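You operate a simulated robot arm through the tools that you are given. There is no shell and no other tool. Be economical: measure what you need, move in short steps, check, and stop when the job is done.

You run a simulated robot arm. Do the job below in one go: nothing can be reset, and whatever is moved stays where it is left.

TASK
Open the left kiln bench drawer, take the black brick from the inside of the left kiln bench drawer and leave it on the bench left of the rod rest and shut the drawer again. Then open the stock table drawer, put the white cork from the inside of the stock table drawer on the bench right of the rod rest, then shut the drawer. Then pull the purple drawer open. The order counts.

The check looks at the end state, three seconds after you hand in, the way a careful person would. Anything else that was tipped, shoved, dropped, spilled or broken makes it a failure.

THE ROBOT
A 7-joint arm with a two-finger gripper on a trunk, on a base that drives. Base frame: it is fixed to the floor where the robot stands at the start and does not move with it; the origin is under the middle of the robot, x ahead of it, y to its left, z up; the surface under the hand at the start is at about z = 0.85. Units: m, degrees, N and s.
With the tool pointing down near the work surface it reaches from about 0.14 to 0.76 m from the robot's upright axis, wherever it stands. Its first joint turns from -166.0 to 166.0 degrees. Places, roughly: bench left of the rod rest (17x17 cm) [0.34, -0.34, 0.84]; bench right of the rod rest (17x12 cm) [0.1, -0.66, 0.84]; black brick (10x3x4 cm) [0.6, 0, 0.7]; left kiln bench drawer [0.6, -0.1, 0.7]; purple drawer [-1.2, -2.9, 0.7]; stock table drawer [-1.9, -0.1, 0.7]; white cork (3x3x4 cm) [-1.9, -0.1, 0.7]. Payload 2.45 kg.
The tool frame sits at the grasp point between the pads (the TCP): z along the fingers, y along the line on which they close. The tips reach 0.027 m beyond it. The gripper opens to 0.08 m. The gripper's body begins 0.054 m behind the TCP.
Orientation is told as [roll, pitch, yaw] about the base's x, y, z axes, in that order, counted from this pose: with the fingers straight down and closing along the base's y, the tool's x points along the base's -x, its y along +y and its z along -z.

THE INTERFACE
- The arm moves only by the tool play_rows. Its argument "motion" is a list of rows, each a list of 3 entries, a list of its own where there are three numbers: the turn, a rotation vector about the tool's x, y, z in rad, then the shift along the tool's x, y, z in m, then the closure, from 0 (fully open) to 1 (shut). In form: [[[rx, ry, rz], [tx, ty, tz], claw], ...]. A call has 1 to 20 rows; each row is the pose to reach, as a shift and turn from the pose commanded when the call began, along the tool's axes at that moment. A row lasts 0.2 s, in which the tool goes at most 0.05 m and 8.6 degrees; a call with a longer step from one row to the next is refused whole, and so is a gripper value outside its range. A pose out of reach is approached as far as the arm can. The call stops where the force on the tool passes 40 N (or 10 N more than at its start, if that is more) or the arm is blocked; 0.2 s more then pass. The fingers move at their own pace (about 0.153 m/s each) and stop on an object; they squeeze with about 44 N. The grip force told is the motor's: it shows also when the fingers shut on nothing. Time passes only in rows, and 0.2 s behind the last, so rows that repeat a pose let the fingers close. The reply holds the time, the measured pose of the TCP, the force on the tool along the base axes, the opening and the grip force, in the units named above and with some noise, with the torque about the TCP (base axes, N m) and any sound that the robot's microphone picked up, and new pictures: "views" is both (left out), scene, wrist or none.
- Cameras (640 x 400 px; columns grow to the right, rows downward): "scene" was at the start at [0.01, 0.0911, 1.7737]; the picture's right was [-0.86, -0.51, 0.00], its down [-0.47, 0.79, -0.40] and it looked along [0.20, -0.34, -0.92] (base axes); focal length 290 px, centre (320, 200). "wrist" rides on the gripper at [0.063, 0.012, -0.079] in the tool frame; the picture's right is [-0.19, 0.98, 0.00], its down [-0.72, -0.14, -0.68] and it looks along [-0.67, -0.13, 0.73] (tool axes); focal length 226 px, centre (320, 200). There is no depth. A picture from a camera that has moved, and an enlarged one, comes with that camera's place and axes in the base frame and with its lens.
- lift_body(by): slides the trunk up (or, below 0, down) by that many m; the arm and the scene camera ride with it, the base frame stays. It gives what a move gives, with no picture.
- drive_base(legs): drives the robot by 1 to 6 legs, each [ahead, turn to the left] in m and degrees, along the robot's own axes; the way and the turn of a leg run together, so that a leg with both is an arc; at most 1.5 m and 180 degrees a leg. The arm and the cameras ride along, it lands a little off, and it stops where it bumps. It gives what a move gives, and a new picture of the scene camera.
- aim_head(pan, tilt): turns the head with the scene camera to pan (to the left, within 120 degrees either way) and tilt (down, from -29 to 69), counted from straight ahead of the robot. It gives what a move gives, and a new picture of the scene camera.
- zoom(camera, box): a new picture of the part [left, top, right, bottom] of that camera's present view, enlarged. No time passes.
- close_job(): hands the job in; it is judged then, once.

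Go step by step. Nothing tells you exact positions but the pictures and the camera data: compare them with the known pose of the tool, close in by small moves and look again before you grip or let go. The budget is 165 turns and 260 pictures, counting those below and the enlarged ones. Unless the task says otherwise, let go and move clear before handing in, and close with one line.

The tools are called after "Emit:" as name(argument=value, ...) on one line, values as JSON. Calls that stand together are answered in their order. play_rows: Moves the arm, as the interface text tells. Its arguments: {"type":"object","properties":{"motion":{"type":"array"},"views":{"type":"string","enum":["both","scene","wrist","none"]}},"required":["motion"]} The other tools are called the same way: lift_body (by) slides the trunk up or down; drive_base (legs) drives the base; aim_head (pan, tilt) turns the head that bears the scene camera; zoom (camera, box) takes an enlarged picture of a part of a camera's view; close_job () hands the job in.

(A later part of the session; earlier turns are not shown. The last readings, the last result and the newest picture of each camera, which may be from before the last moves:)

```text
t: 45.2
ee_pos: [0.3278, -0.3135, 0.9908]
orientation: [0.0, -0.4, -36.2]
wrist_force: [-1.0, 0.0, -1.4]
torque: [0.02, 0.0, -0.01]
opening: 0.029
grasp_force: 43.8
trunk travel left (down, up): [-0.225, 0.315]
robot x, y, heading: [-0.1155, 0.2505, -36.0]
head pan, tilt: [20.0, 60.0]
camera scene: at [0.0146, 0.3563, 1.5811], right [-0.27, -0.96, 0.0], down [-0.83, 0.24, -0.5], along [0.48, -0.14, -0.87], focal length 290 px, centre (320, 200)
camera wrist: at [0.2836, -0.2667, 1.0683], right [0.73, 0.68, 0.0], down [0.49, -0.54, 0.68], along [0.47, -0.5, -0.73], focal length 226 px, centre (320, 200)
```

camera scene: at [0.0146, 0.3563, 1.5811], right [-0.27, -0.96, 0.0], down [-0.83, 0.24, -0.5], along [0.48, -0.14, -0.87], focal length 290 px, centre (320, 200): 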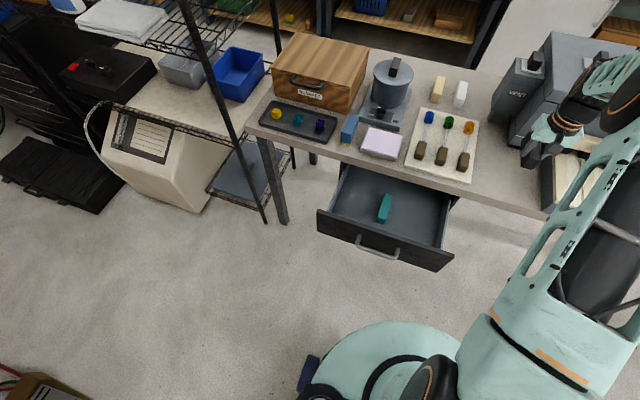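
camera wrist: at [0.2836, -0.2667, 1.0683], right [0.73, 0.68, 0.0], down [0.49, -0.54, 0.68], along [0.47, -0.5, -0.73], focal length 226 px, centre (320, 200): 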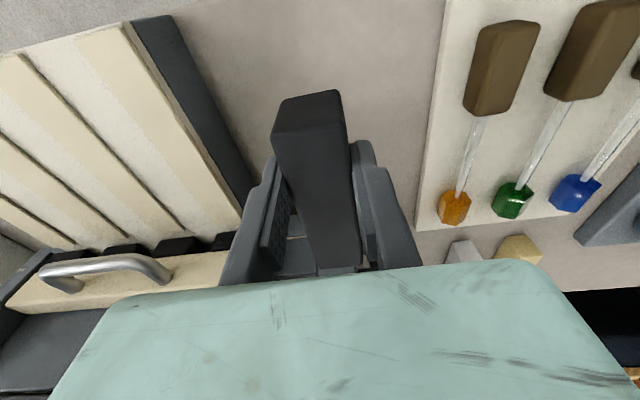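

There is clear space between the rod rest and the mat below. I'll lower to just above the bench.

Emit:
play_rows(motion=[[[0, 0, 0], [0, 0, 0.03], 1], [[0, 0, 0], [0, 0, 0.06], 1], [[0, 0, 0], [0, 0, 0.085], 1], [[0, 0, 0], [0, 0, 0.1], 1]])

Emit:
aim_head(pan=-15, tilt=45)

```text
t: 46.2
ee_pos: [0.3285, -0.3145, 0.8922]
orientation: [0.0, -0.3, -36.0]
wrist_force: [-0.2, 0.9, -1.2]
torque: [0.01, 0.03, -0.02]
opening: 0.0291
grasp_force: 44.6
trunk travel left (down, up): [-0.225, 0.315]
robot x, y, heading: [-0.118, 0.2509, -35.8]
head pan, tilt: [20.0, 60.0]
camera scene: at [0.0149, 0.3567, 1.581], right [-0.27, -0.96, 0.0], down [-0.83, 0.24, -0.5], along [0.48, -0.14, -0.87], focal length 290 px, centre (320, 200)
camera wrist: at [0.2835, -0.2671, 0.9696], right [0.73, 0.68, 0.0], down [0.49, -0.53, 0.69], along [0.47, -0.5, -0.73], focal length 226 px, centre (320, 200)
```

scene: 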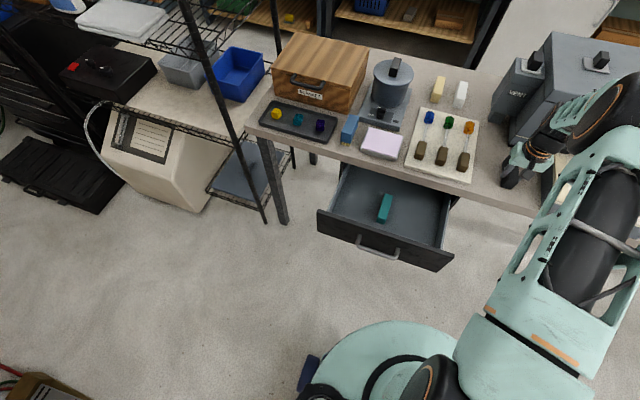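
wrist: 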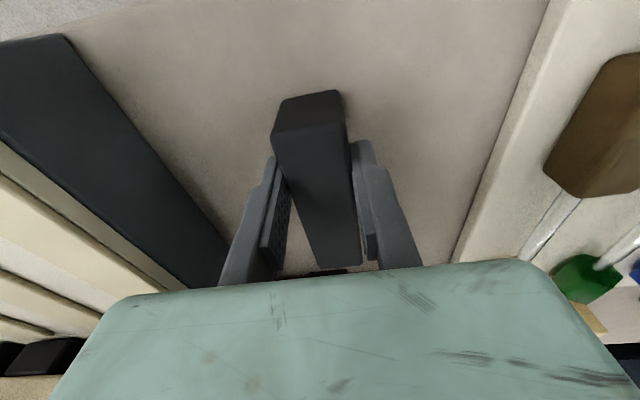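

```text
t: 47.3
ee_pos: [0.3274, -0.3147, 0.8926]
orientation: [0.0, -0.3, -36.1]
wrist_force: [0.2, 0.4, -2.1]
torque: [0.03, 0.03, 0.02]
opening: 0.0294
grasp_force: 43.8
trunk travel left (down, up): [-0.225, 0.315]
robot x, y, heading: [-0.1148, 0.2498, -36.0]
head pan, tilt: [-15.0, 45.0]
camera scene: at [0.0021, 0.3121, 1.6004], right [-0.78, -0.63, 0.0], down [-0.45, 0.55, -0.71], along [0.45, -0.55, -0.71], focal length 290 px, centre (320, 200)
```

scene: 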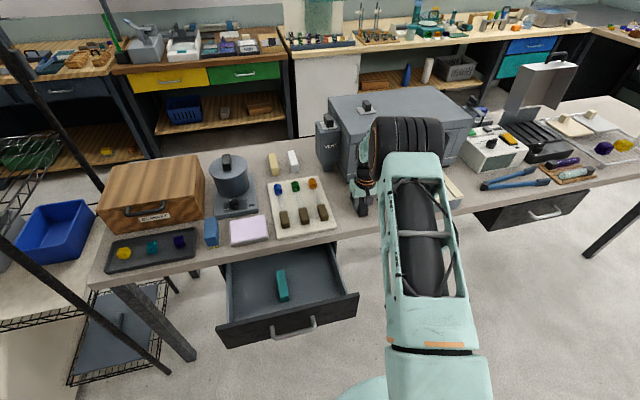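

I'll lower in fine steps until contact.

Emit:
play_rows(motion=[[[0, 0, 0], [0, 0, 0.005], 1], [[0, 0, 0], [0, 0, 0.009], 1], [[0, 0, 0], [0, 0, 0.012], 1], [[0, 0, 0], [0, 0, 0.015], 1]], views="wrist")

```text
t: 48.1
ee_pos: [0.328, -0.3175, 0.887]
orientation: [-0.2, -0.9, -36.0]
wrist_force: [-0.4, 2.1, 16.3]
torque: [0.47, 0.45, -0.02]
opening: 0.0291
grasp_force: 43.5
trunk travel left (down, up): [-0.225, 0.315]
robot x, y, heading: [-0.1162, 0.2477, -36.0]
head pan, tilt: [-15.0, 45.0]
stopped in row 4: the force on the tool passed its limit at 46 N (the readings are from after the stop); the commanded pose is now the measured one
camera wrist: at [0.2845, -0.2683, 0.9651], right [0.73, 0.68, 0.0], down [0.49, -0.53, 0.69], along [0.47, -0.51, -0.72], focal length 226 px, centre (320, 200)
```

wrist: 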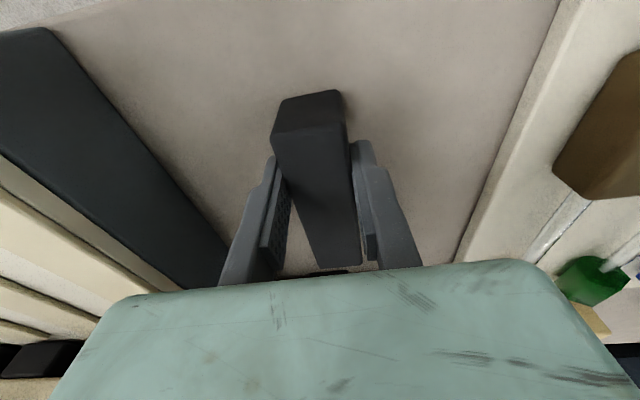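

It's in contact with the bench. I'll release, rise straight up, and look.

Emit:
play_rows(motion=[[[0, 0, 0], [0, 0, -0.001], 0.3], [[0, 0, 0], [0, 0, -0.001], 0.3], [[0, 0, 0], [0, 0, -0.03], 0.3], [[0, 0, 0], [0, 0, -0.07], 0.3], [[0, 0, 0], [0, 0, -0.11], 0.3], [[0, 0, 0], [0, 0, -0.15], 0.3]], views="wrist")

```text
t: 49.5
ee_pos: [0.3277, -0.3156, 1.0355]
orientation: [-0.2, -0.6, -36.1]
wrist_force: [0.8, -0.4, -0.3]
torque: [-0.02, 0.0, 0.0]
opening: 0.056
grasp_force: 0.1
trunk travel left (down, up): [-0.225, 0.315]
robot x, y, heading: [-0.1165, 0.2521, -35.9]
head pan, tilt: [-15.0, 45.0]
camera wrist: at [0.2835, -0.2677, 1.1129], right [0.73, 0.68, 0.0], down [0.49, -0.53, 0.69], along [0.47, -0.51, -0.72], focal length 226 px, centre (320, 200)
```

wrist: 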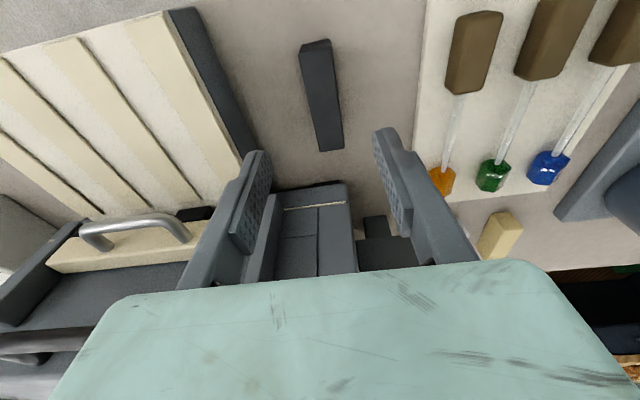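

The brick stands well on the bench left of the rod rest. Now I'll move in front of the drawer handle to push it shut with closed fingers.

Emit:
play_rows(motion=[[[0, 0, 0], [0.033, 0.025, 0], 1], [[0, 0, 0], [0.066, 0.05, 0], 1], [[0, 0, 0], [0.1, 0.075, 0], 1], [[0, 0, 0], [0.133, 0.1, 0], 1], [[0, 0, 0], [0.166, 0.125, 0], 1], [[0, 0, 0], [0.2, 0.15, 0], 1], [[0, 0, 0], [0.233, 0.175, 0], 1], [[0, 0, 0], [0.266, 0.2, 0], 1], [[0, 0, 0], [0.3, 0.225, 0], 1], [[0, 0, 0], [0.333, 0.25, 0], 1], [[0, 0, 0], [0.366, 0.275, 0], 1], [[0, 0, 0], [0.391, 0.301, 0], 1]], views="none")

Emit:
play_rows(motion=[[[0, 0, 0], [0, 0, 0.045], 1], [[0, 0, 0], [0, 0, 0.09], 1], [[0, 0, 0], [0, 0, 0.135], 1], [[0, 0, 0], [0, 0, 0.18], 1], [[0, 0, 0], [0, 0, 0.22], 1], [[0, 0, 0], [0, 0, 0.25], 1], [[0, 0, 0], [0, 0, 0.28], 1]])

Emit:
aim_head(pan=10, tilt=60)

```text
t: 52.1
ee_pos: [0.1995, 0.1565, 1.0318]
orientation: [-0.2, -0.6, -36.1]
wrist_force: [0.1, 0.4, -0.6]
torque: [-0.02, -0.01, -0.01]
opening: 0.0001
grasp_force: 30.2
out of reach, approached as far as the arm can: row 12
trunk travel left (down, up): [-0.225, 0.315]
robot x, y, heading: [-0.1193, 0.2526, -36.0]
head pan, tilt: [-15.0, 45.0]
```

```text
t: 53.7
ee_pos: [0.2019, 0.1535, 0.751]
orientation: [-0.1, -0.7, -36.0]
wrist_force: [-0.5, -0.5, -0.2]
torque: [0.02, -0.01, -0.02]
opening: 0.0
grasp_force: 29.7
trunk travel left (down, up): [-0.225, 0.315]
robot x, y, heading: [-0.113, 0.2436, -36.1]
head pan, tilt: [-15.0, 45.0]
camera scene: at [0.002, 0.3124, 1.6005], right [-0.78, -0.63, 0.0], down [-0.45, 0.55, -0.71], along [0.45, -0.55, -0.71], focal length 290 px, centre (320, 200)
camera wrist: at [0.1585, 0.2009, 0.8283], right [0.73, 0.68, 0.0], down [0.49, -0.53, 0.69], along [0.47, -0.51, -0.72], focal length 226 px, centre (320, 200)
```

scene: 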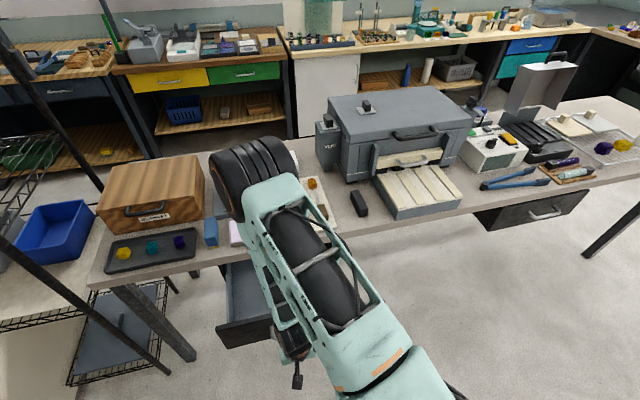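
wrist: 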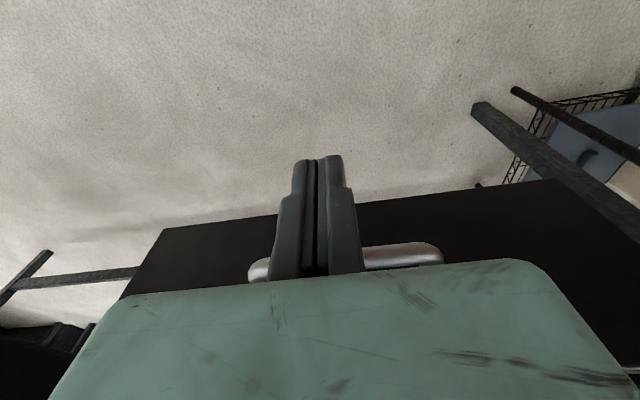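

```text
t: 54.6
ee_pos: [0.2021, 0.1535, 0.7525]
orientation: [-0.2, -0.8, -36.2]
wrist_force: [-0.4, -0.4, -0.3]
torque: [-0.03, 0.0, 0.04]
opening: 0.0001
grasp_force: 29.8
trunk travel left (down, up): [-0.225, 0.315]
robot x, y, heading: [-0.1158, 0.2507, -35.7]
head pan, tilt: [10.0, 60.0]
camera scene: at [0.0106, 0.3464, 1.581], right [-0.44, -0.9, 0.0], down [-0.78, 0.38, -0.5], along [0.45, -0.22, -0.87], focal length 290 px, centre (320, 200)
```

scene: 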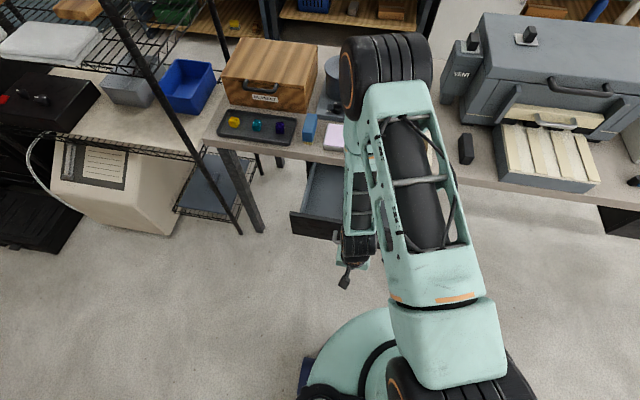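

The fingers are in front of the bar. I'll push inward about 0.235 m.

Emit:
play_rows(motion=[[[0, 0, 0], [-0.02, 0.008, 0], 1], [[0, 0, 0], [-0.04, 0.01, 0], 1], [[0, 0, 0], [-0.065, 0.01, 0], 1], [[0, 0, 0], [-0.09, 0.01, 0], 1], [[0, 0, 0], [-0.115, 0.01, 0], 1], [[0, 0, 0], [-0.14, 0.01, 0], 1], [[0, 0, 0], [-0.165, 0.01, 0], 1], [[0, 0, 0], [-0.19, 0.01, 0], 1], [[0, 0, 0], [-0.21, 0.01, 0], 1], [[0, 0, 0], [-0.222, 0.01, 0], 1], [[0, 0, 0], [-0.23, 0.01, 0], 1], [[0, 0, 0], [-0.236, 0.01, 0], 1]])

```text
t: 57.2
ee_pos: [0.4, 0.0211, 0.7537]
orientation: [-0.2, -0.7, -36.0]
wrist_force: [0.1, 0.1, 0.3]
torque: [-0.04, -0.01, -0.01]
opening: 0.0
grasp_force: 30.1
trunk travel left (down, up): [-0.225, 0.315]
robot x, y, heading: [-0.1157, 0.2501, -35.8]
head pan, tilt: [10.0, 60.0]
camera scene: at [0.0107, 0.3464, 1.581], right [-0.44, -0.9, 0.0], down [-0.78, 0.38, -0.5], along [0.45, -0.22, -0.87], focal length 290 px, centre (320, 200)
camera wrist: at [0.3552, 0.0698, 0.8314], right [0.73, 0.68, 0.0], down [0.49, -0.53, 0.69], along [0.47, -0.51, -0.72], focal length 226 px, centre (320, 200)
```

scene: 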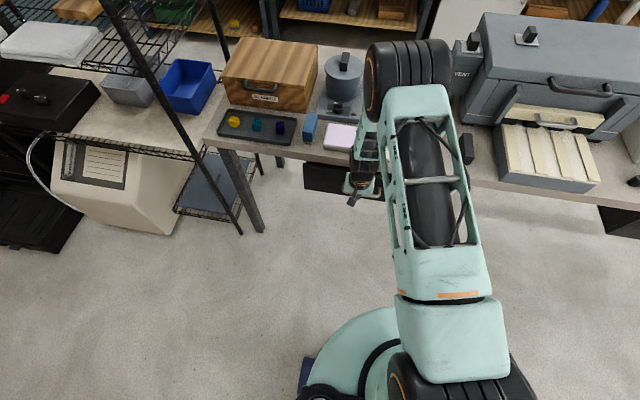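
wrist: 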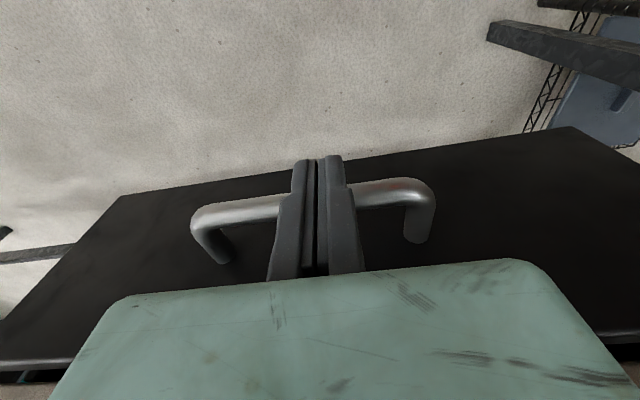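

There is no end-stop force yet, so I'll press in a little more until it stops.

Emit:
play_rows(motion=[[[0, 0, 0], [-0.004, 0, 0], 1], [[0, 0, 0], [-0.008, 0, 0], 1], [[0, 0, 0], [-0.012, 0, 0], 1], [[0, 0, 0], [-0.016, 0, 0], 1], [[0, 0, 0], [-0.02, 0, 0], 1], [[0, 0, 0], [-0.024, 0, 0], 1]])

```text
t: 58.6
ee_pos: [0.4114, 0.0147, 0.7509]
orientation: [-0.2, 0.3, -36.0]
wrist_force: [-6.2, 4.1, -2.5]
torque: [-0.04, 0.02, -0.03]
opening: 0.0061
grasp_force: 29.9
trunk travel left (down, up): [-0.225, 0.315]
robot x, y, heading: [-0.1166, 0.249, -35.9]
head pan, tilt: [10.0, 60.0]
stopped in row 6: the force on the tool passed its limit at 44 N (the readings are from after the stop); the commanded pose is now the measured one
camera scene: at [0.0096, 0.3471, 1.5809], right [-0.44, -0.9, 0.0], down [-0.78, 0.38, -0.5], along [0.45, -0.22, -0.87], focal length 290 px, centre (320, 200)
camera wrist: at [0.3681, 0.0614, 0.8296], right [0.73, 0.68, -0.01], down [0.5, -0.54, 0.68], along [0.46, -0.5, -0.74], focal length 226 px, centre (320, 200)
```

scene: 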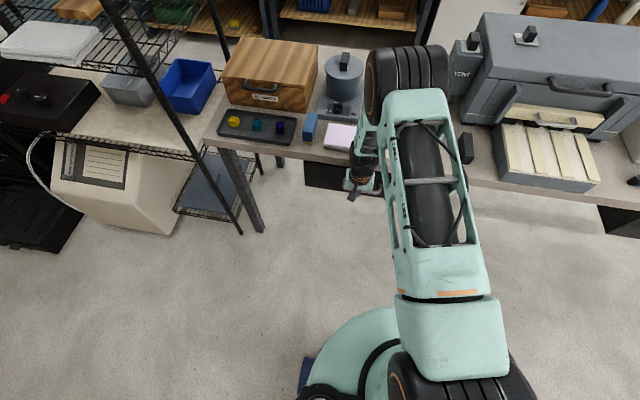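
wrist: 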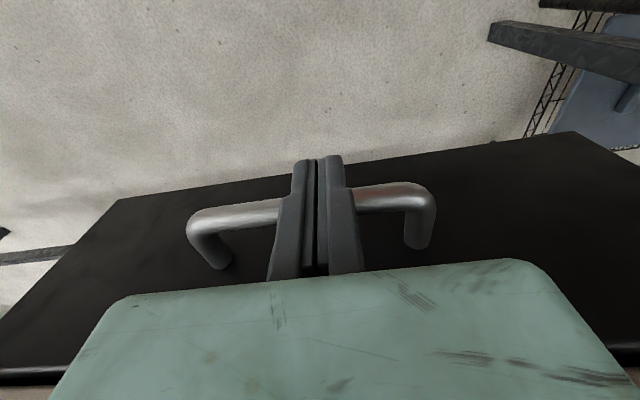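

The drawer is shut against its stop. I'll retract the hand, raise it and the trunk, and look around before driving.

Emit:
play_rows(motion=[[[0, 0, 0], [0.03, 0, 0], 1], [[0, 0, 0], [0.06, 0, 0], 1], [[0, 0, 0], [0.1, 0, 0], 1], [[0, 0, 0], [0.13, 0, -0.03], 1], [[0, 0, 0], [0.15, 0, -0.07], 1], [[0, 0, 0], [0.16, 0, -0.11], 1], [[0, 0, 0], [0.17, 0, -0.15], 1], [[0, 0, 0], [0.17, 0, -0.19], 1], [[0, 0, 0], [0.17, 0, -0.23], 1], [[0, 0, 0], [0.17, 0, -0.27], 1], [[0, 0, 0], [0.17, 0, -0.31], 1]], views="scene")

Emit:
lift_body(by=0.25)

Emit:
drive_base(legs=[[0, -100]])

Emit:
aim_head(pan=-30, tilt=35)

```text
t: 61.0
ee_pos: [0.2746, 0.1146, 1.0621]
orientation: [-0.2, 0.2, -36.1]
wrist_force: [0.5, -0.2, 0.6]
torque: [0.0, 0.0, -0.01]
opening: 0.0
grasp_force: 29.4
trunk travel left (down, up): [-0.225, 0.315]
robot x, y, heading: [-0.1157, 0.2487, -35.6]
head pan, tilt: [10.0, 60.0]
camera scene: at [0.0094, 0.347, 1.5811], right [-0.44, -0.9, 0.0], down [-0.78, 0.38, -0.5], along [0.45, -0.22, -0.87], focal length 290 px, centre (320, 200)
```

scene: 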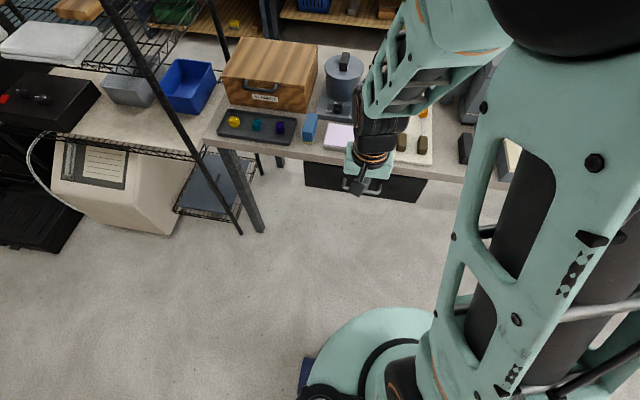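

```text
t: 63.5
ee_pos: [0.2763, 0.1131, 1.3118]
orientation: [-0.2, 0.3, -36.0]
wrist_force: [-0.8, -0.8, 0.7]
torque: [-0.02, 0.04, 0.04]
opening: 0.0003
grasp_force: 29.5
trunk travel left (down, up): [-0.475, 0.065]
robot x, y, heading: [-0.1162, 0.2485, -36.0]
head pan, tilt: [10.0, 60.0]
```

```text
t: 68.3
ee_pos: [-0.3276, -0.1072, 1.3118]
orientation: [-0.1, 0.2, -137.9]
wrist_force: [0.1, -0.5, 0.8]
torque: [0.0, 0.0, -0.02]
opening: 0.0
grasp_force: 30.0
trunk travel left (down, up): [-0.475, 0.065]
robot x, y, heading: [-0.1154, 0.2468, -137.6]
head pan, tilt: [10.0, 60.0]
camera scene: at [-0.0483, 0.1076, 1.831], right [-0.79, 0.61, 0.0], down [0.53, 0.69, -0.5], along [-0.31, -0.4, -0.87], focal length 290 px, centre (320, 200)
```

scene: 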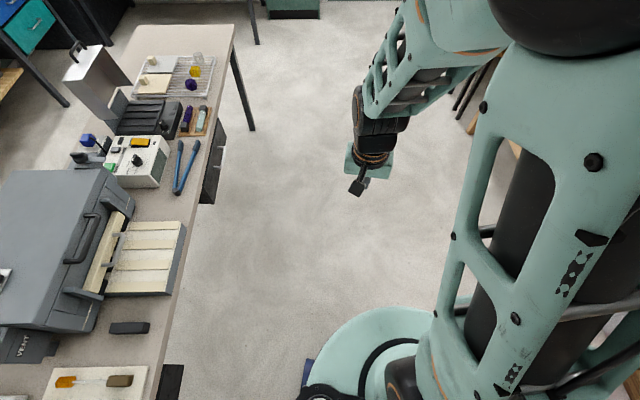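

```text
t: 69.4
ee_pos: [-0.3291, -0.1062, 1.3124]
orientation: [-0.2, 0.2, -137.8]
wrist_force: [0.1, -0.2, 0.1]
torque: [0.02, -0.02, 0.0]
opening: 0.0
grasp_force: 29.8
trunk travel left (down, up): [-0.475, 0.065]
robot x, y, heading: [-0.1169, 0.2504, -137.7]
head pan, tilt: [-30.0, 35.0]
camera scene: at [-0.0935, 0.1414, 1.8653], right [-0.21, 0.98, 0.0], down [0.56, 0.12, -0.82], along [-0.8, -0.17, -0.57], focal length 290 px, centre (320, 200)
```

scene: 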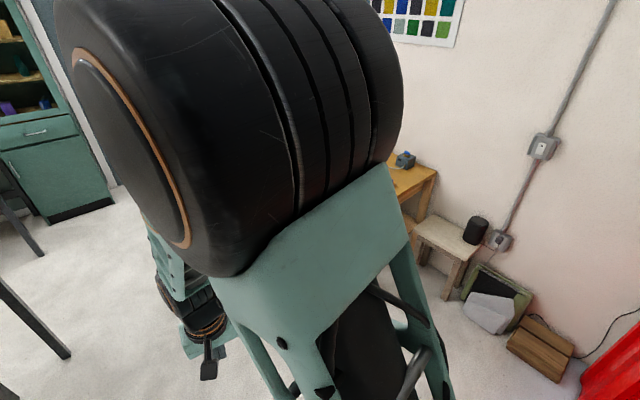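

The brick lies well on the bench. I'll turn further right so the stock table comes into view to the left of the arm.

Emit:
drive_base(legs=[[0, -55]])

Emit:
aim_head(pan=35, tilt=32)

```text
t: 72.4
ee_pos: [-0.5294, 0.2312, 1.3118]
orientation: [-0.2, 0.2, 165.6]
wrist_force: [-0.2, -0.5, 0.3]
torque: [0.02, 0.03, 0.02]
opening: 0.0
grasp_force: 29.6
trunk travel left (down, up): [-0.475, 0.065]
robot x, y, heading: [-0.1148, 0.2493, 165.6]
head pan, tilt: [-30.0, 35.0]
camera scene: at [-0.1952, 0.1719, 1.8653], right [0.7, 0.71, 0.0], down [0.41, -0.4, -0.82], along [-0.59, 0.57, -0.57], focal length 290 px, centre (320, 200)
```

scene: 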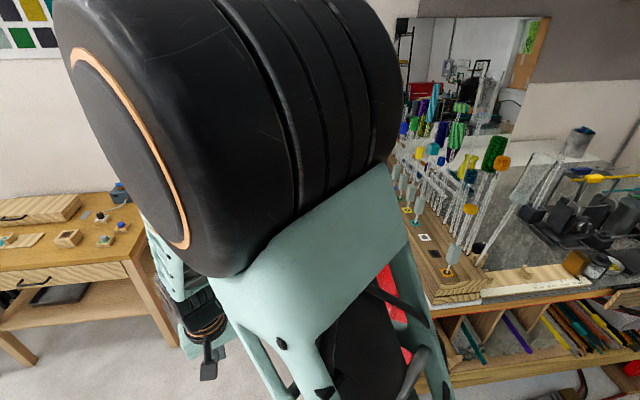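

```text
t: 73.8
ee_pos: [-0.53, 0.2306, 1.3123]
orientation: [-0.3, 0.2, 165.6]
wrist_force: [0.2, 0.3, -0.2]
torque: [-0.03, 0.01, 0.0]
opening: 0.0
grasp_force: 29.8
trunk travel left (down, up): [-0.475, 0.065]
robot x, y, heading: [-0.1173, 0.2469, 165.3]
head pan, tilt: [35.0, 32.0]
camera scene: at [-0.2161, 0.0786, 1.87], right [-0.35, 0.94, 0.0], down [0.5, 0.19, -0.85], along [-0.79, -0.3, -0.53], focal length 290 px, centre (320, 200)
```

scene: 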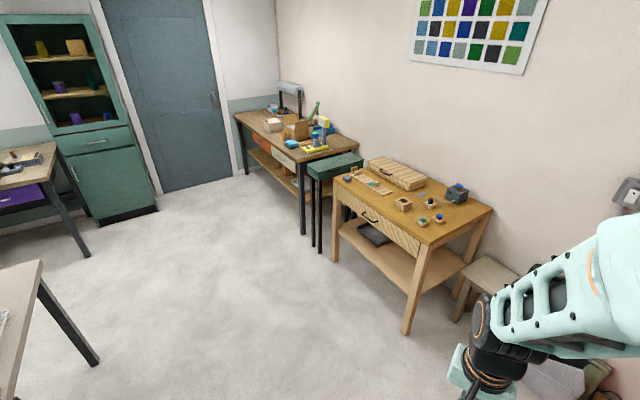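

The stock table front is parallel to the bench and faces it, with its handle near [-1.77, -0.16, 0.77]. I'll drive to about 0.72 m in front of it and face it at 143.5°.

Emit:
drive_base(legs=[[0, 51.5], [1.262, 0], [0, -73.3]])

Emit:
aim_head(pan=15, tilt=55)

```text
t: 85.8
ee_pos: [-1.5026, -0.4024, 1.3127]
orientation: [-0.1, 0.2, 144.5]
wrist_force: [0.6, 0.1, -0.8]
torque: [0.01, -0.01, 0.01]
opening: 0.0002
grasp_force: 29.9
trunk travel left (down, up): [-0.475, 0.065]
robot x, y, heading: [-1.1068, -0.5361, 144.4]
head pan, tilt: [35.0, 32.0]
camera scene: at [-1.2648, -0.6576, 1.87], right [0.01, 1.0, 0.0], down [0.53, -0.01, -0.85], along [-0.85, 0.01, -0.53], focal length 290 px, centre (320, 200)
```

scene: 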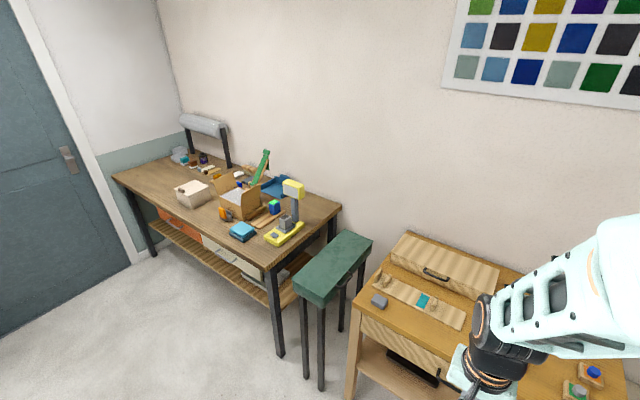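

```text
t: 86.7
ee_pos: [-1.5022, -0.4022, 1.3117]
orientation: [-0.3, 0.3, 144.4]
wrist_force: [-0.4, -0.4, 0.0]
torque: [0.02, -0.02, 0.02]
opening: 0.0001
grasp_force: 29.6
trunk travel left (down, up): [-0.475, 0.065]
robot x, y, heading: [-1.1088, -0.5375, 144.7]
head pan, tilt: [15.0, 55.0]
camera scene: at [-1.2428, -0.6333, 1.8371], right [0.35, 0.94, 0.0], down [0.77, -0.29, -0.57], along [-0.54, 0.2, -0.82], focal length 290 px, centre (320, 200)
```

scene: 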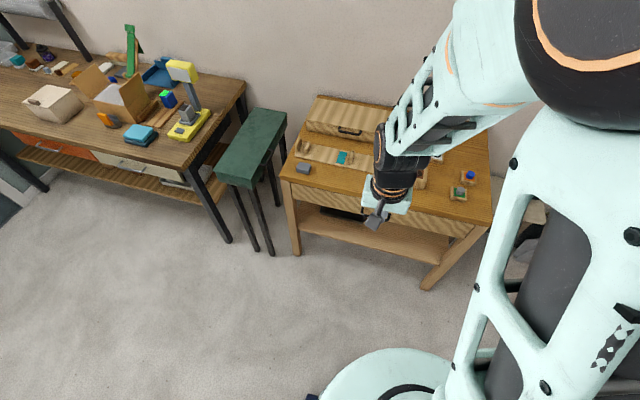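

Same procedure as before: I'll turn the tool horizontal while staying clear of the table.

Emit:
play_rows(motion=[[[-0.08, -0.08, 0.08], [0, -0.002, 0.01], 0.5], [[-0.16, -0.16, 0.16], [0, -0.004, 0.02], 0.5], [[-0.24, -0.24, 0.24], [0, -0.006, 0.03], 0.5], [[-0.32, -0.32, 0.32], [0, -0.008, 0.04], 0.5], [[-0.4, -0.4, 0.4], [0, -0.01, 0.05], 0.5], [[-0.48, -0.48, 0.48], [0, -0.012, 0.06], 0.5], [[-0.56, -0.56, 0.56], [0, -0.014, 0.07], 0.5], [[-0.64, -0.64, 0.64], [0, -0.016, 0.08], 0.5], [[-0.72, -0.72, 0.72], [0, -0.018, 0.09], 0.5], [[-0.8, -0.8, 0.8], [0, -0.02, 0.1], 0.5], [[-0.88, -0.88, 0.88], [0, -0.022, 0.11], 0.5], [[-0.96, -0.96, 0.96], [0, -0.024, 0.12], 0.5], [[-1.04, -1.04, 1.04], [0, -0.026, 0.13], 0.5], [[-1.12, -1.12, 1.12], [0, -0.028, 0.14], 0.5], [[-1.2, -1.2, 1.2], [0, -0.03, 0.15], 0.5], [[-1.209, -1.209, 1.209], [0, -0.03, 0.15], 0.5]], views="none")

Emit:
lift_body(by=-0.25)

Emit:
aim_head(pan=18, tilt=50)

```text
t: 90.1
ee_pos: [-1.4836, -0.3787, 1.1625]
orientation: [89.9, -0.2, 54.4]
wrist_force: [-0.8, 0.8, -0.4]
torque: [0.02, 0.01, 0.01]
opening: 0.0401
grasp_force: 0.0
out of reach, approached as far as the arm can: row 5, 6, 7, 8, 9, 10, 11, 12, 13
trunk travel left (down, up): [-0.475, 0.065]
robot x, y, heading: [-1.1094, -0.5371, 144.5]
head pan, tilt: [15.0, 55.0]
```

```text
t: 92.7
ee_pos: [-1.4833, -0.3787, 0.9116]
orientation: [89.8, -0.3, 54.5]
wrist_force: [-0.4, 0.7, -0.7]
torque: [-0.01, -0.01, -0.02]
opening: 0.0399
grasp_force: 0.1
trunk travel left (down, up): [-0.225, 0.315]
robot x, y, heading: [-1.1098, -0.5349, 144.5]
head pan, tilt: [15.0, 55.0]
```

```text
t: 93.3
ee_pos: [-1.4846, -0.3784, 0.9123]
orientation: [89.8, -0.2, 54.5]
wrist_force: [0.1, -0.2, -0.4]
torque: [0.04, 0.0, 0.0]
opening: 0.0402
grasp_force: 0.1
trunk travel left (down, up): [-0.225, 0.315]
robot x, y, heading: [-1.1094, -0.535, 144.5]
head pan, tilt: [18.0, 50.0]
camera scene: at [-1.2485, -0.6353, 1.5936], right [0.3, 0.95, 0.0], down [0.73, -0.23, -0.64], along [-0.61, 0.19, -0.77], focal length 290 px, centre (320, 200)
```

scene: 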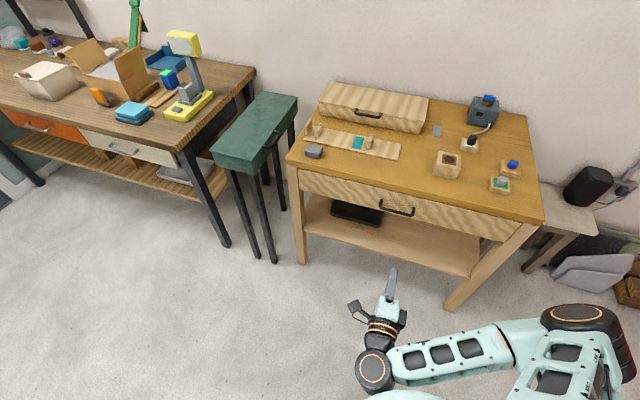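

Emit:
zoom(camera="scene", box=[280, 130, 560, 305])

Emit:
play_rows(motion=[[[0, 0, 0], [0, -0.035, 0], 0.5], [[0, 0, 0], [0, -0.07, 0], 0.5], [[0, 0, 0], [0, -0.1, 0], 0.5], [[0, 0, 0], [0, -0.13, 0], 0.5]], views="wrist")

```text
2.29 times, centred on (420, 218) of scene
camera zoom: at [-1.2485, -0.6353, 1.5936], right [0.3, 0.95, 0.0], down [0.73, -0.23, -0.64], along [-0.61, 0.19, -0.77], focal length 663 px, centre (91, 160)
```

zoom: 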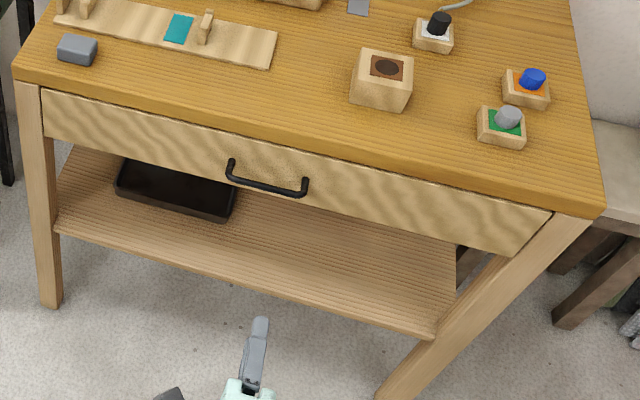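

```text
t: 94.3
ee_pos: [-1.483, -0.3769, 0.7825]
orientation: [89.8, -0.3, 54.5]
wrist_force: [0.0, -0.2, 0.2]
torque: [0.0, 0.01, 0.04]
opening: 0.0398
grasp_force: 0.1
trunk travel left (down, up): [-0.225, 0.315]
robot x, y, heading: [-1.1091, -0.5335, 144.6]
head pan, tilt: [18.0, 50.0]
camera wrist: at [-1.4555, -0.4756, 0.7937], right [0.11, 0.16, 0.98], down [0.97, 0.19, -0.14], along [-0.21, 0.97, -0.13], focal length 226 px, centre (320, 200)
```

wrist: 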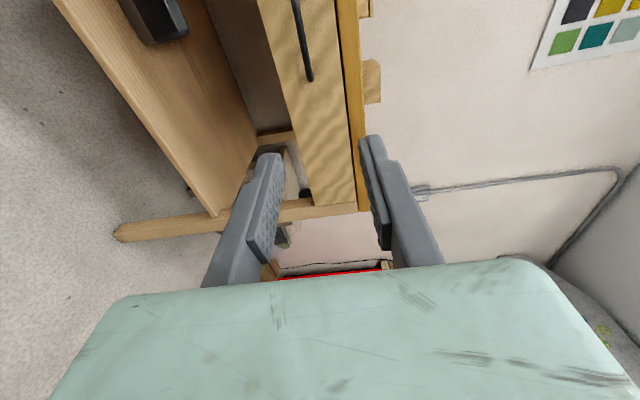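

The handle bar is near [-1.77, -0.18, 0.757], about 0.35 m ahead of the hand. I'll advance to about 6 cm from it.

Emit:
play_rows(motion=[[[0, 0, 0], [0.002, -0.008, 0.04], 0.5], [[0, 0, 0], [0.004, -0.016, 0.08], 0.5], [[0, 0, 0], [0.006, -0.025, 0.12], 0.5], [[0, 0, 0], [0.008, -0.025, 0.16], 0.5], [[0, 0, 0], [0.01, -0.025, 0.2], 0.5], [[0, 0, 0], [0.01, -0.025, 0.24], 0.5], [[0, 0, 0], [0.01, -0.025, 0.28], 0.5]])

Emit:
zoom(camera="scene", box=[310, 150, 510, 275])

```text
t: 95.9
ee_pos: [-1.718, -0.2251, 0.7568]
orientation: [89.8, -0.2, 54.4]
wrist_force: [0.3, 0.1, -0.6]
torque: [0.01, 0.03, -0.01]
opening: 0.0399
grasp_force: 0.0
trunk travel left (down, up): [-0.225, 0.315]
robot x, y, heading: [-1.1097, -0.5367, 144.6]
head pan, tilt: [18.0, 50.0]
camera scene: at [-1.2485, -0.6352, 1.5936], right [0.3, 0.95, 0.0], down [0.73, -0.23, -0.64], along [-0.61, 0.19, -0.77], focal length 290 px, centre (320, 200)
camera wrist: at [-1.691, -0.3225, 0.7681], right [0.11, 0.16, 0.98], down [0.97, 0.19, -0.14], along [-0.21, 0.97, -0.13], focal length 226 px, centre (320, 200)
```

scene: 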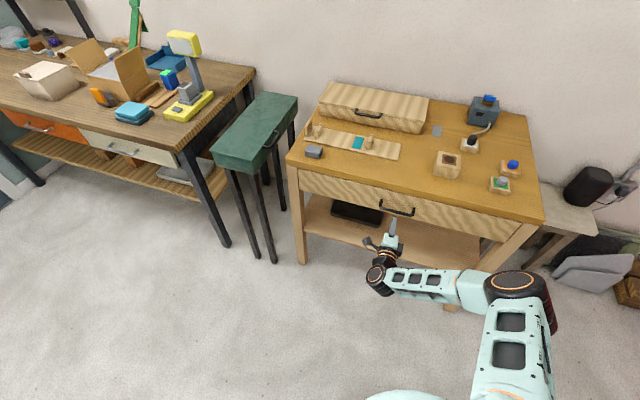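
wrist: 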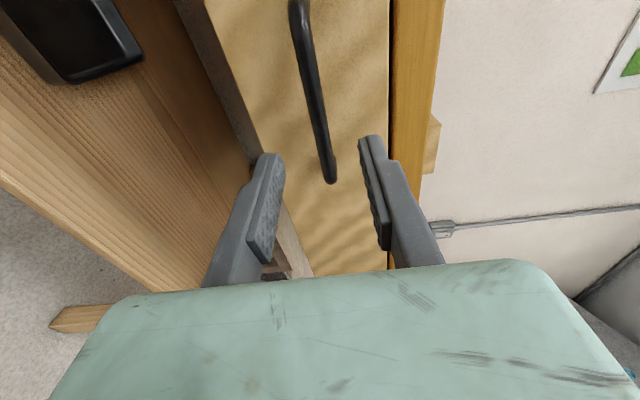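

```text
3.20 times, centred on (410, 212) of scene
camera zoom: at [-1.2485, -0.6352, 1.5936], right [0.3, 0.95, 0.0], down [0.73, -0.23, -0.64], along [-0.61, 0.19, -0.77], focal length 928 px, centre (32, 160)
```

zoom: 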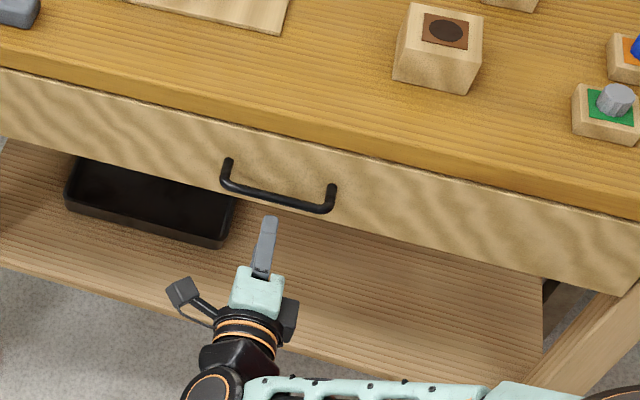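

The picture matches the earlier pre-grasp. I'll advance 5.5 cm and grip.

Emit:
play_rows(motion=[[[0, 0, 0], [0, 0.0, 0.02], 0.5], [[0, 0, 0], [0, 0.0, 0.04], 0.5], [[0, 0, 0], [0, 0.0, 0.053], 0.5], [[0, 0, 0], [0, 0.0, 0.053], 1], [[0, 0, 0], [0, 0.0, 0.053], 1]])

```text
t: 97.1
ee_pos: [-1.7608, -0.1937, 0.7552]
orientation: [89.8, -0.2, 54.5]
wrist_force: [-0.6, 0.5, 0.5]
torque: [0.01, 0.0, -0.03]
opening: 0.0
grasp_force: 29.5
trunk travel left (down, up): [-0.225, 0.315]
robot x, y, heading: [-1.1115, -0.5365, 144.5]
head pan, tilt: [18.0, 50.0]
camera scene: at [-1.2486, -0.6353, 1.5936], right [0.3, 0.95, 0.0], down [0.73, -0.23, -0.64], along [-0.61, 0.19, -0.77], focal length 290 px, centre (320, 200)
camera wrist: at [-1.7326, -0.2915, 0.7666], right [0.11, 0.16, 0.98], down [0.97, 0.19, -0.14], along [-0.21, 0.97, -0.13], focal length 226 px, centre (320, 200)
```

scene: 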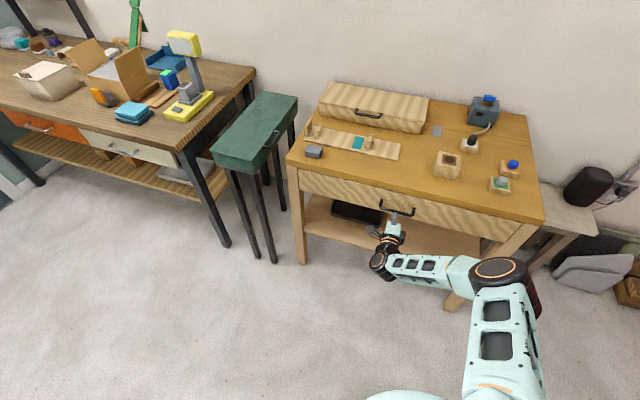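
wrist: 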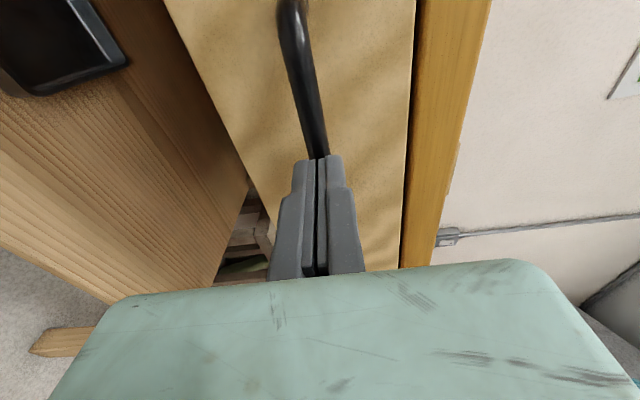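

The fingers closed just short of the bar. I'll reopen, advance 3 cm more, and close again.

Emit:
play_rows(motion=[[[0, 0, 0], [0, 0.0, -0.01], 0.5], [[0, 0, 0], [0, 0.0, -0.01], 0.5], [[0, 0, 0], [0, 0.0, 0.01], 0.5], [[0, 0, 0], [0, 0.0, 0.03], 0.5], [[0, 0, 0], [0, 0.0, 0.03], 1], [[0, 0, 0], [0, 0.0, 0.03], 1], [[0, 0, 0], [0, 0.0, 0.03], 1]])

```text
t: 98.7
ee_pos: [-1.7848, -0.1747, 0.7546]
orientation: [89.7, -0.3, 54.5]
wrist_force: [0.4, -0.7, -7.1]
torque: [-0.12, 0.09, 0.09]
opening: 0.0115
grasp_force: 38.7
trunk travel left (down, up): [-0.225, 0.315]
robot x, y, heading: [-1.1133, -0.5336, 144.2]
head pan, tilt: [18.0, 50.0]
camera scene: at [-1.2492, -0.635, 1.5935], right [0.3, 0.95, 0.0], down [0.73, -0.23, -0.64], along [-0.61, 0.19, -0.77], focal length 290 px, centre (320, 200)
camera wrist: at [-1.7569, -0.2738, 0.7665], right [0.11, 0.16, 0.98], down [0.97, 0.19, -0.14], along [-0.21, 0.97, -0.13], focal length 226 px, centre (320, 200)
```

scene: 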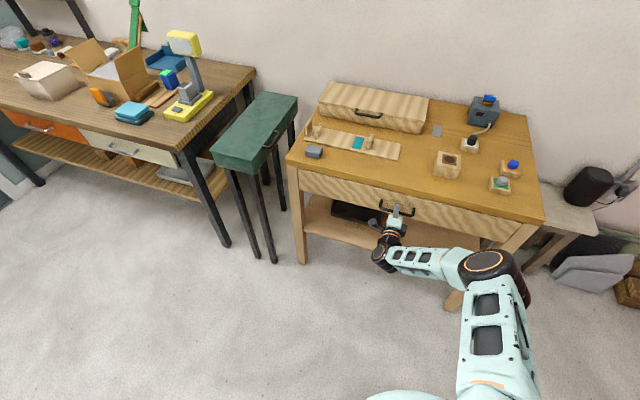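
wrist: 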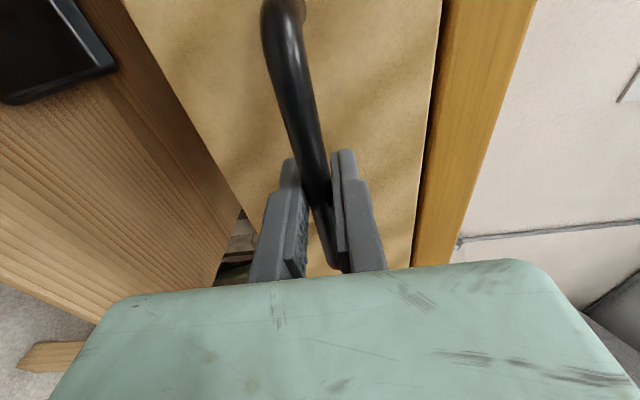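

Gripped. I'll pull straight out about 0.2 m with a slight yaw correction.

Emit:
play_rows(motion=[[[0, 0, 0], [0, 0.0, -0.02], 1], [[0, 0, 0], [0.001, 0.0, -0.04], 1], [[0, 0, 0], [0.001, 0.0, -0.06], 1], [[0, 0, 0], [0.001, 0.0, -0.08], 1], [[0, 0, 0], [0.002, 0.0, -0.1], 1], [[0, 0, 0], [0.002, 0.0, -0.12], 1], [[0, 0, 0], [0.002, 0.0, -0.14], 1], [[0, 0, 0], [0.003, 0.0, -0.16], 1], [[0, 0, 0], [0.003, 0.0, -0.18], 1], [[0, 0, 0], [0.003, 0.0, -0.2], 1]])

Emit:
zoom(camera="scene", box=[270, 150, 540, 319])

```text
t: 100.9
ee_pos: [-1.624, -0.2959, 0.7546]
orientation: [89.6, -0.2, 54.5]
wrist_force: [-2.1, -5.1, -27.5]
torque: [0.0, 0.21, -0.54]
opening: 0.0115
grasp_force: 38.4
trunk travel left (down, up): [-0.225, 0.315]
robot x, y, heading: [-1.1084, -0.5398, 144.3]
head pan, tilt: [18.0, 50.0]
camera scene: at [-1.251, -0.6348, 1.5933], right [0.3, 0.95, 0.0], down [0.73, -0.23, -0.64], along [-0.61, 0.19, -0.77], focal length 290 px, centre (320, 200)
camera wrist: at [-1.5956, -0.3936, 0.7667], right [0.1, 0.16, 0.98], down [0.97, 0.19, -0.13], along [-0.21, 0.97, -0.13], focal length 226 px, centre (320, 200)
```

scene: 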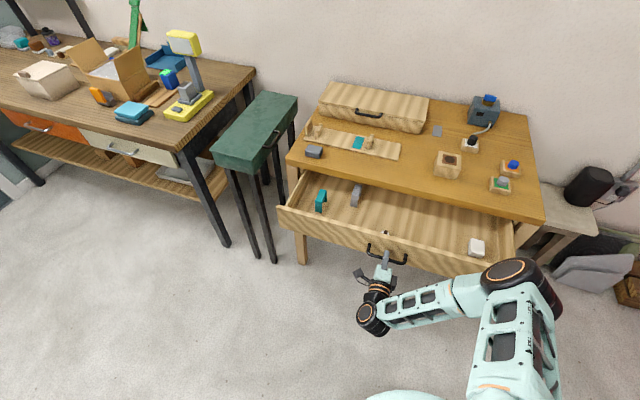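
wrist: 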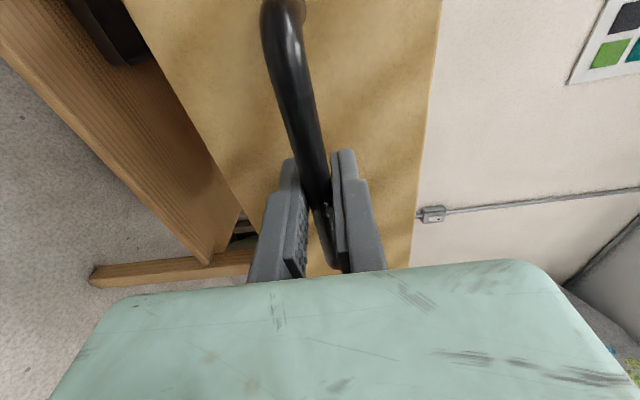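

```text
2.37 times, centred on (405, 234) of scene
camera zoom: at [-1.251, -0.6348, 1.5933], right [0.3, 0.95, 0.0], down [0.73, -0.23, -0.64], along [-0.61, 0.19, -0.77], focal length 687 px, centre (119, 118)
```

zoom: 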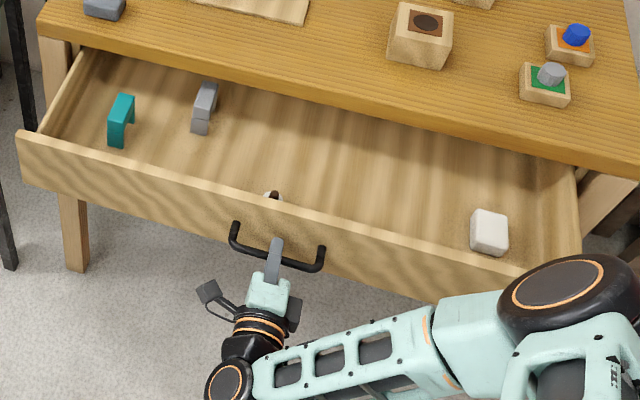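

The drawer is open. There is a white rounded block on the right and a small whitish thing close behind the front near the handle. I'll release, lift clear, and look down into it.

Emit:
play_rows(motion=[[[0, 0, 0], [0, 0.0, 0], 0.5], [[0, 0, 0], [0, 0.0, 0], 0.5], [[0, 0, 0], [0, 0.0, -0.025], 0.5], [[0, 0, 0], [0, 0.0, -0.05], 0.5], [[0, 0, 0], [0, 0.03, -0.08], 0.5], [[0, 0, 0], [0, 0.06, -0.09], 0.5]], views="none")

Emit:
lift_body(by=0.31)

Emit:
aim_head(pan=5, tilt=62)

```text
t: 102.3
ee_pos: [-1.5498, -0.3463, 0.8168]
orientation: [89.9, -0.3, 54.5]
wrist_force: [0.9, -1.3, -1.1]
torque: [0.02, 0.01, -0.01]
opening: 0.0401
grasp_force: 0.0
trunk travel left (down, up): [-0.225, 0.315]
robot x, y, heading: [-1.1059, -0.537, 144.4]
head pan, tilt: [18.0, 50.0]
```

```text
t: 105.4
ee_pos: [-1.5513, -0.3457, 1.1274]
orientation: [89.8, -0.2, 54.5]
wrist_force: [-0.1, 0.6, -0.4]
torque: [0.01, 0.02, 0.03]
opening: 0.0403
grasp_force: 0.2
trunk travel left (down, up): [-0.535, 0.005]
robot x, y, heading: [-1.1099, -0.5349, 144.4]
head pan, tilt: [18.0, 50.0]
```

```text
t: 106.2
ee_pos: [-1.5519, -0.3456, 1.1263]
orientation: [89.9, -0.2, 54.6]
wrist_force: [0.6, -0.1, 0.9]
torque: [-0.03, 0.02, -0.02]
opening: 0.0399
grasp_force: 0.1
trunk travel left (down, up): [-0.535, 0.005]
robot x, y, heading: [-1.1096, -0.533, 144.4]
head pan, tilt: [5.0, 62.0]
camera scene: at [-1.2307, -0.6258, 1.8888], right [0.51, 0.86, 0.0], down [0.76, -0.45, -0.47], along [-0.4, 0.24, -0.88], focal length 290 px, centre (320, 200)
```

scene: 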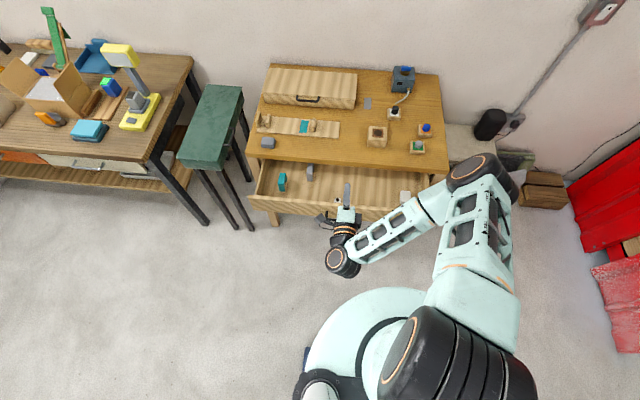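

I'll turn the tool downward above the drawer and look in with the wrist camera.

Emit:
play_rows(motion=[[[0.08, 0.08, -0.08], [0, 0.005, 0.003], 0], [[0.16, 0.16, -0.16], [0, 0.01, 0.006], 0], [[0.24, 0.24, -0.24], [0, 0.015, 0.01], 0], [[0.32, 0.32, -0.32], [0, 0.02, 0.015], 0], [[0.4, 0.4, -0.4], [0, 0.02, 0.02], 0], [[0.48, 0.48, -0.48], [0, 0.02, 0.025], 0], [[0.56, 0.56, -0.56], [0, 0.02, 0.03], 0], [[0.64, 0.64, -0.64], [0, 0.02, 0.035], 0], [[0.72, 0.72, -0.72], [0, 0.02, 0.04], 0], [[0.8, 0.8, -0.8], [0, 0.02, 0.045], 0], [[0.88, 0.88, -0.88], [0, 0.02, 0.05], 0], [[0.96, 0.96, -0.96], [0, 0.02, 0.06], 0], [[1.04, 1.04, -1.04], [0, 0.02, 0.07], 0], [[1.12, 1.12, -1.12], [0, 0.02, 0.08], 0], [[1.2, 1.2, -1.2], [0, 0.02, 0.09], 0], [[1.209, 1.209, -1.209], [0, 0.02, 0.1], 0]])

```text
t: 109.6
ee_pos: [-1.6306, -0.2887, 1.1457]
orientation: [-0.2, 0.2, 144.5]
wrist_force: [0.5, 1.0, -0.1]
torque: [-0.03, 0.0, 0.03]
opening: 0.0801
grasp_force: 0.0
trunk travel left (down, up): [-0.535, 0.005]
robot x, y, heading: [-1.1075, -0.5386, 144.4]
head pan, tilt: [5.0, 62.0]
camera scene: at [-1.2304, -0.6251, 1.8888], right [0.51, 0.86, 0.0], down [0.76, -0.45, -0.47], along [-0.4, 0.24, -0.88], focal length 290 px, centre (320, 200)
camera wrist: at [-1.5869, -0.3353, 1.2249], right [-0.73, -0.69, -0.01], down [-0.51, 0.53, 0.68], along [-0.46, 0.5, -0.73], focal length 226 px, centre (320, 200)
```

scene: 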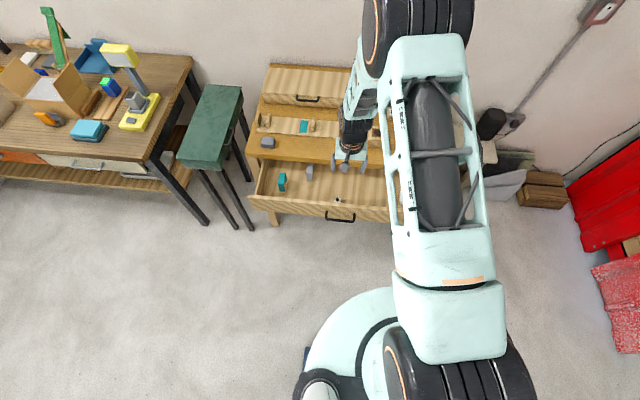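
wrist: 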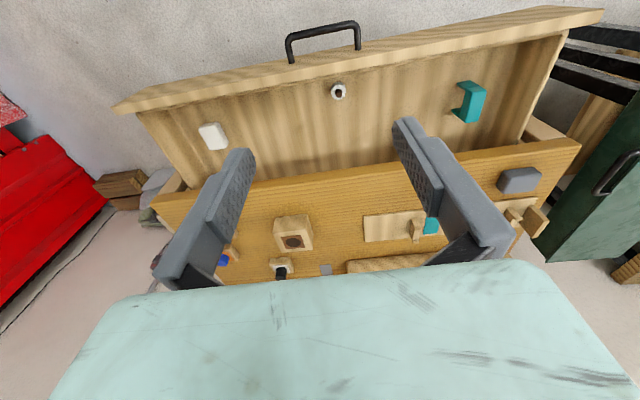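

Emit:
zoom(camera="wrist", box=[180, 60, 404, 200])

Emit:
zoom(camera="scene", box=[250, 140, 410, 240])

```text
2.86 times, centred on (292, 130) of wrist
camera zoom: at [-1.5869, -0.3353, 1.2249], right [-0.73, -0.69, -0.01], down [-0.51, 0.53, 0.68], along [-0.46, 0.5, -0.73], focal length 646 px, centre (400, 400)
```

zoom: 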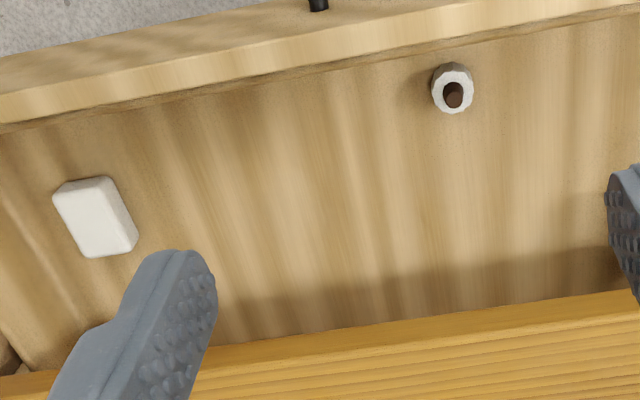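

```text
4.00 times, centred on (330, 190) of scene
camera zoom: at [-1.2304, -0.6251, 1.8888], right [0.51, 0.86, 0.0], down [0.76, -0.45, -0.47], along [-0.4, 0.24, -0.88], focal length 1161 px, centre (280, 240)
```

zoom: 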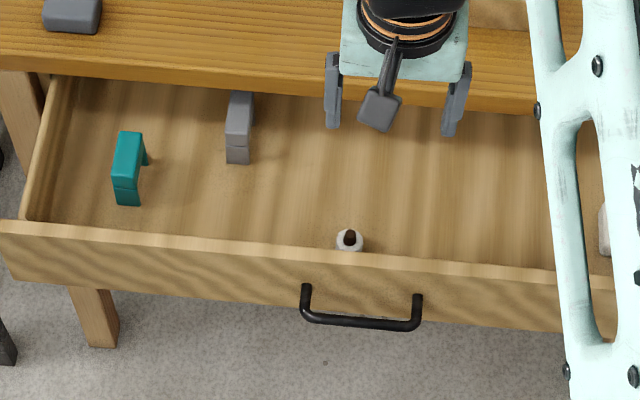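

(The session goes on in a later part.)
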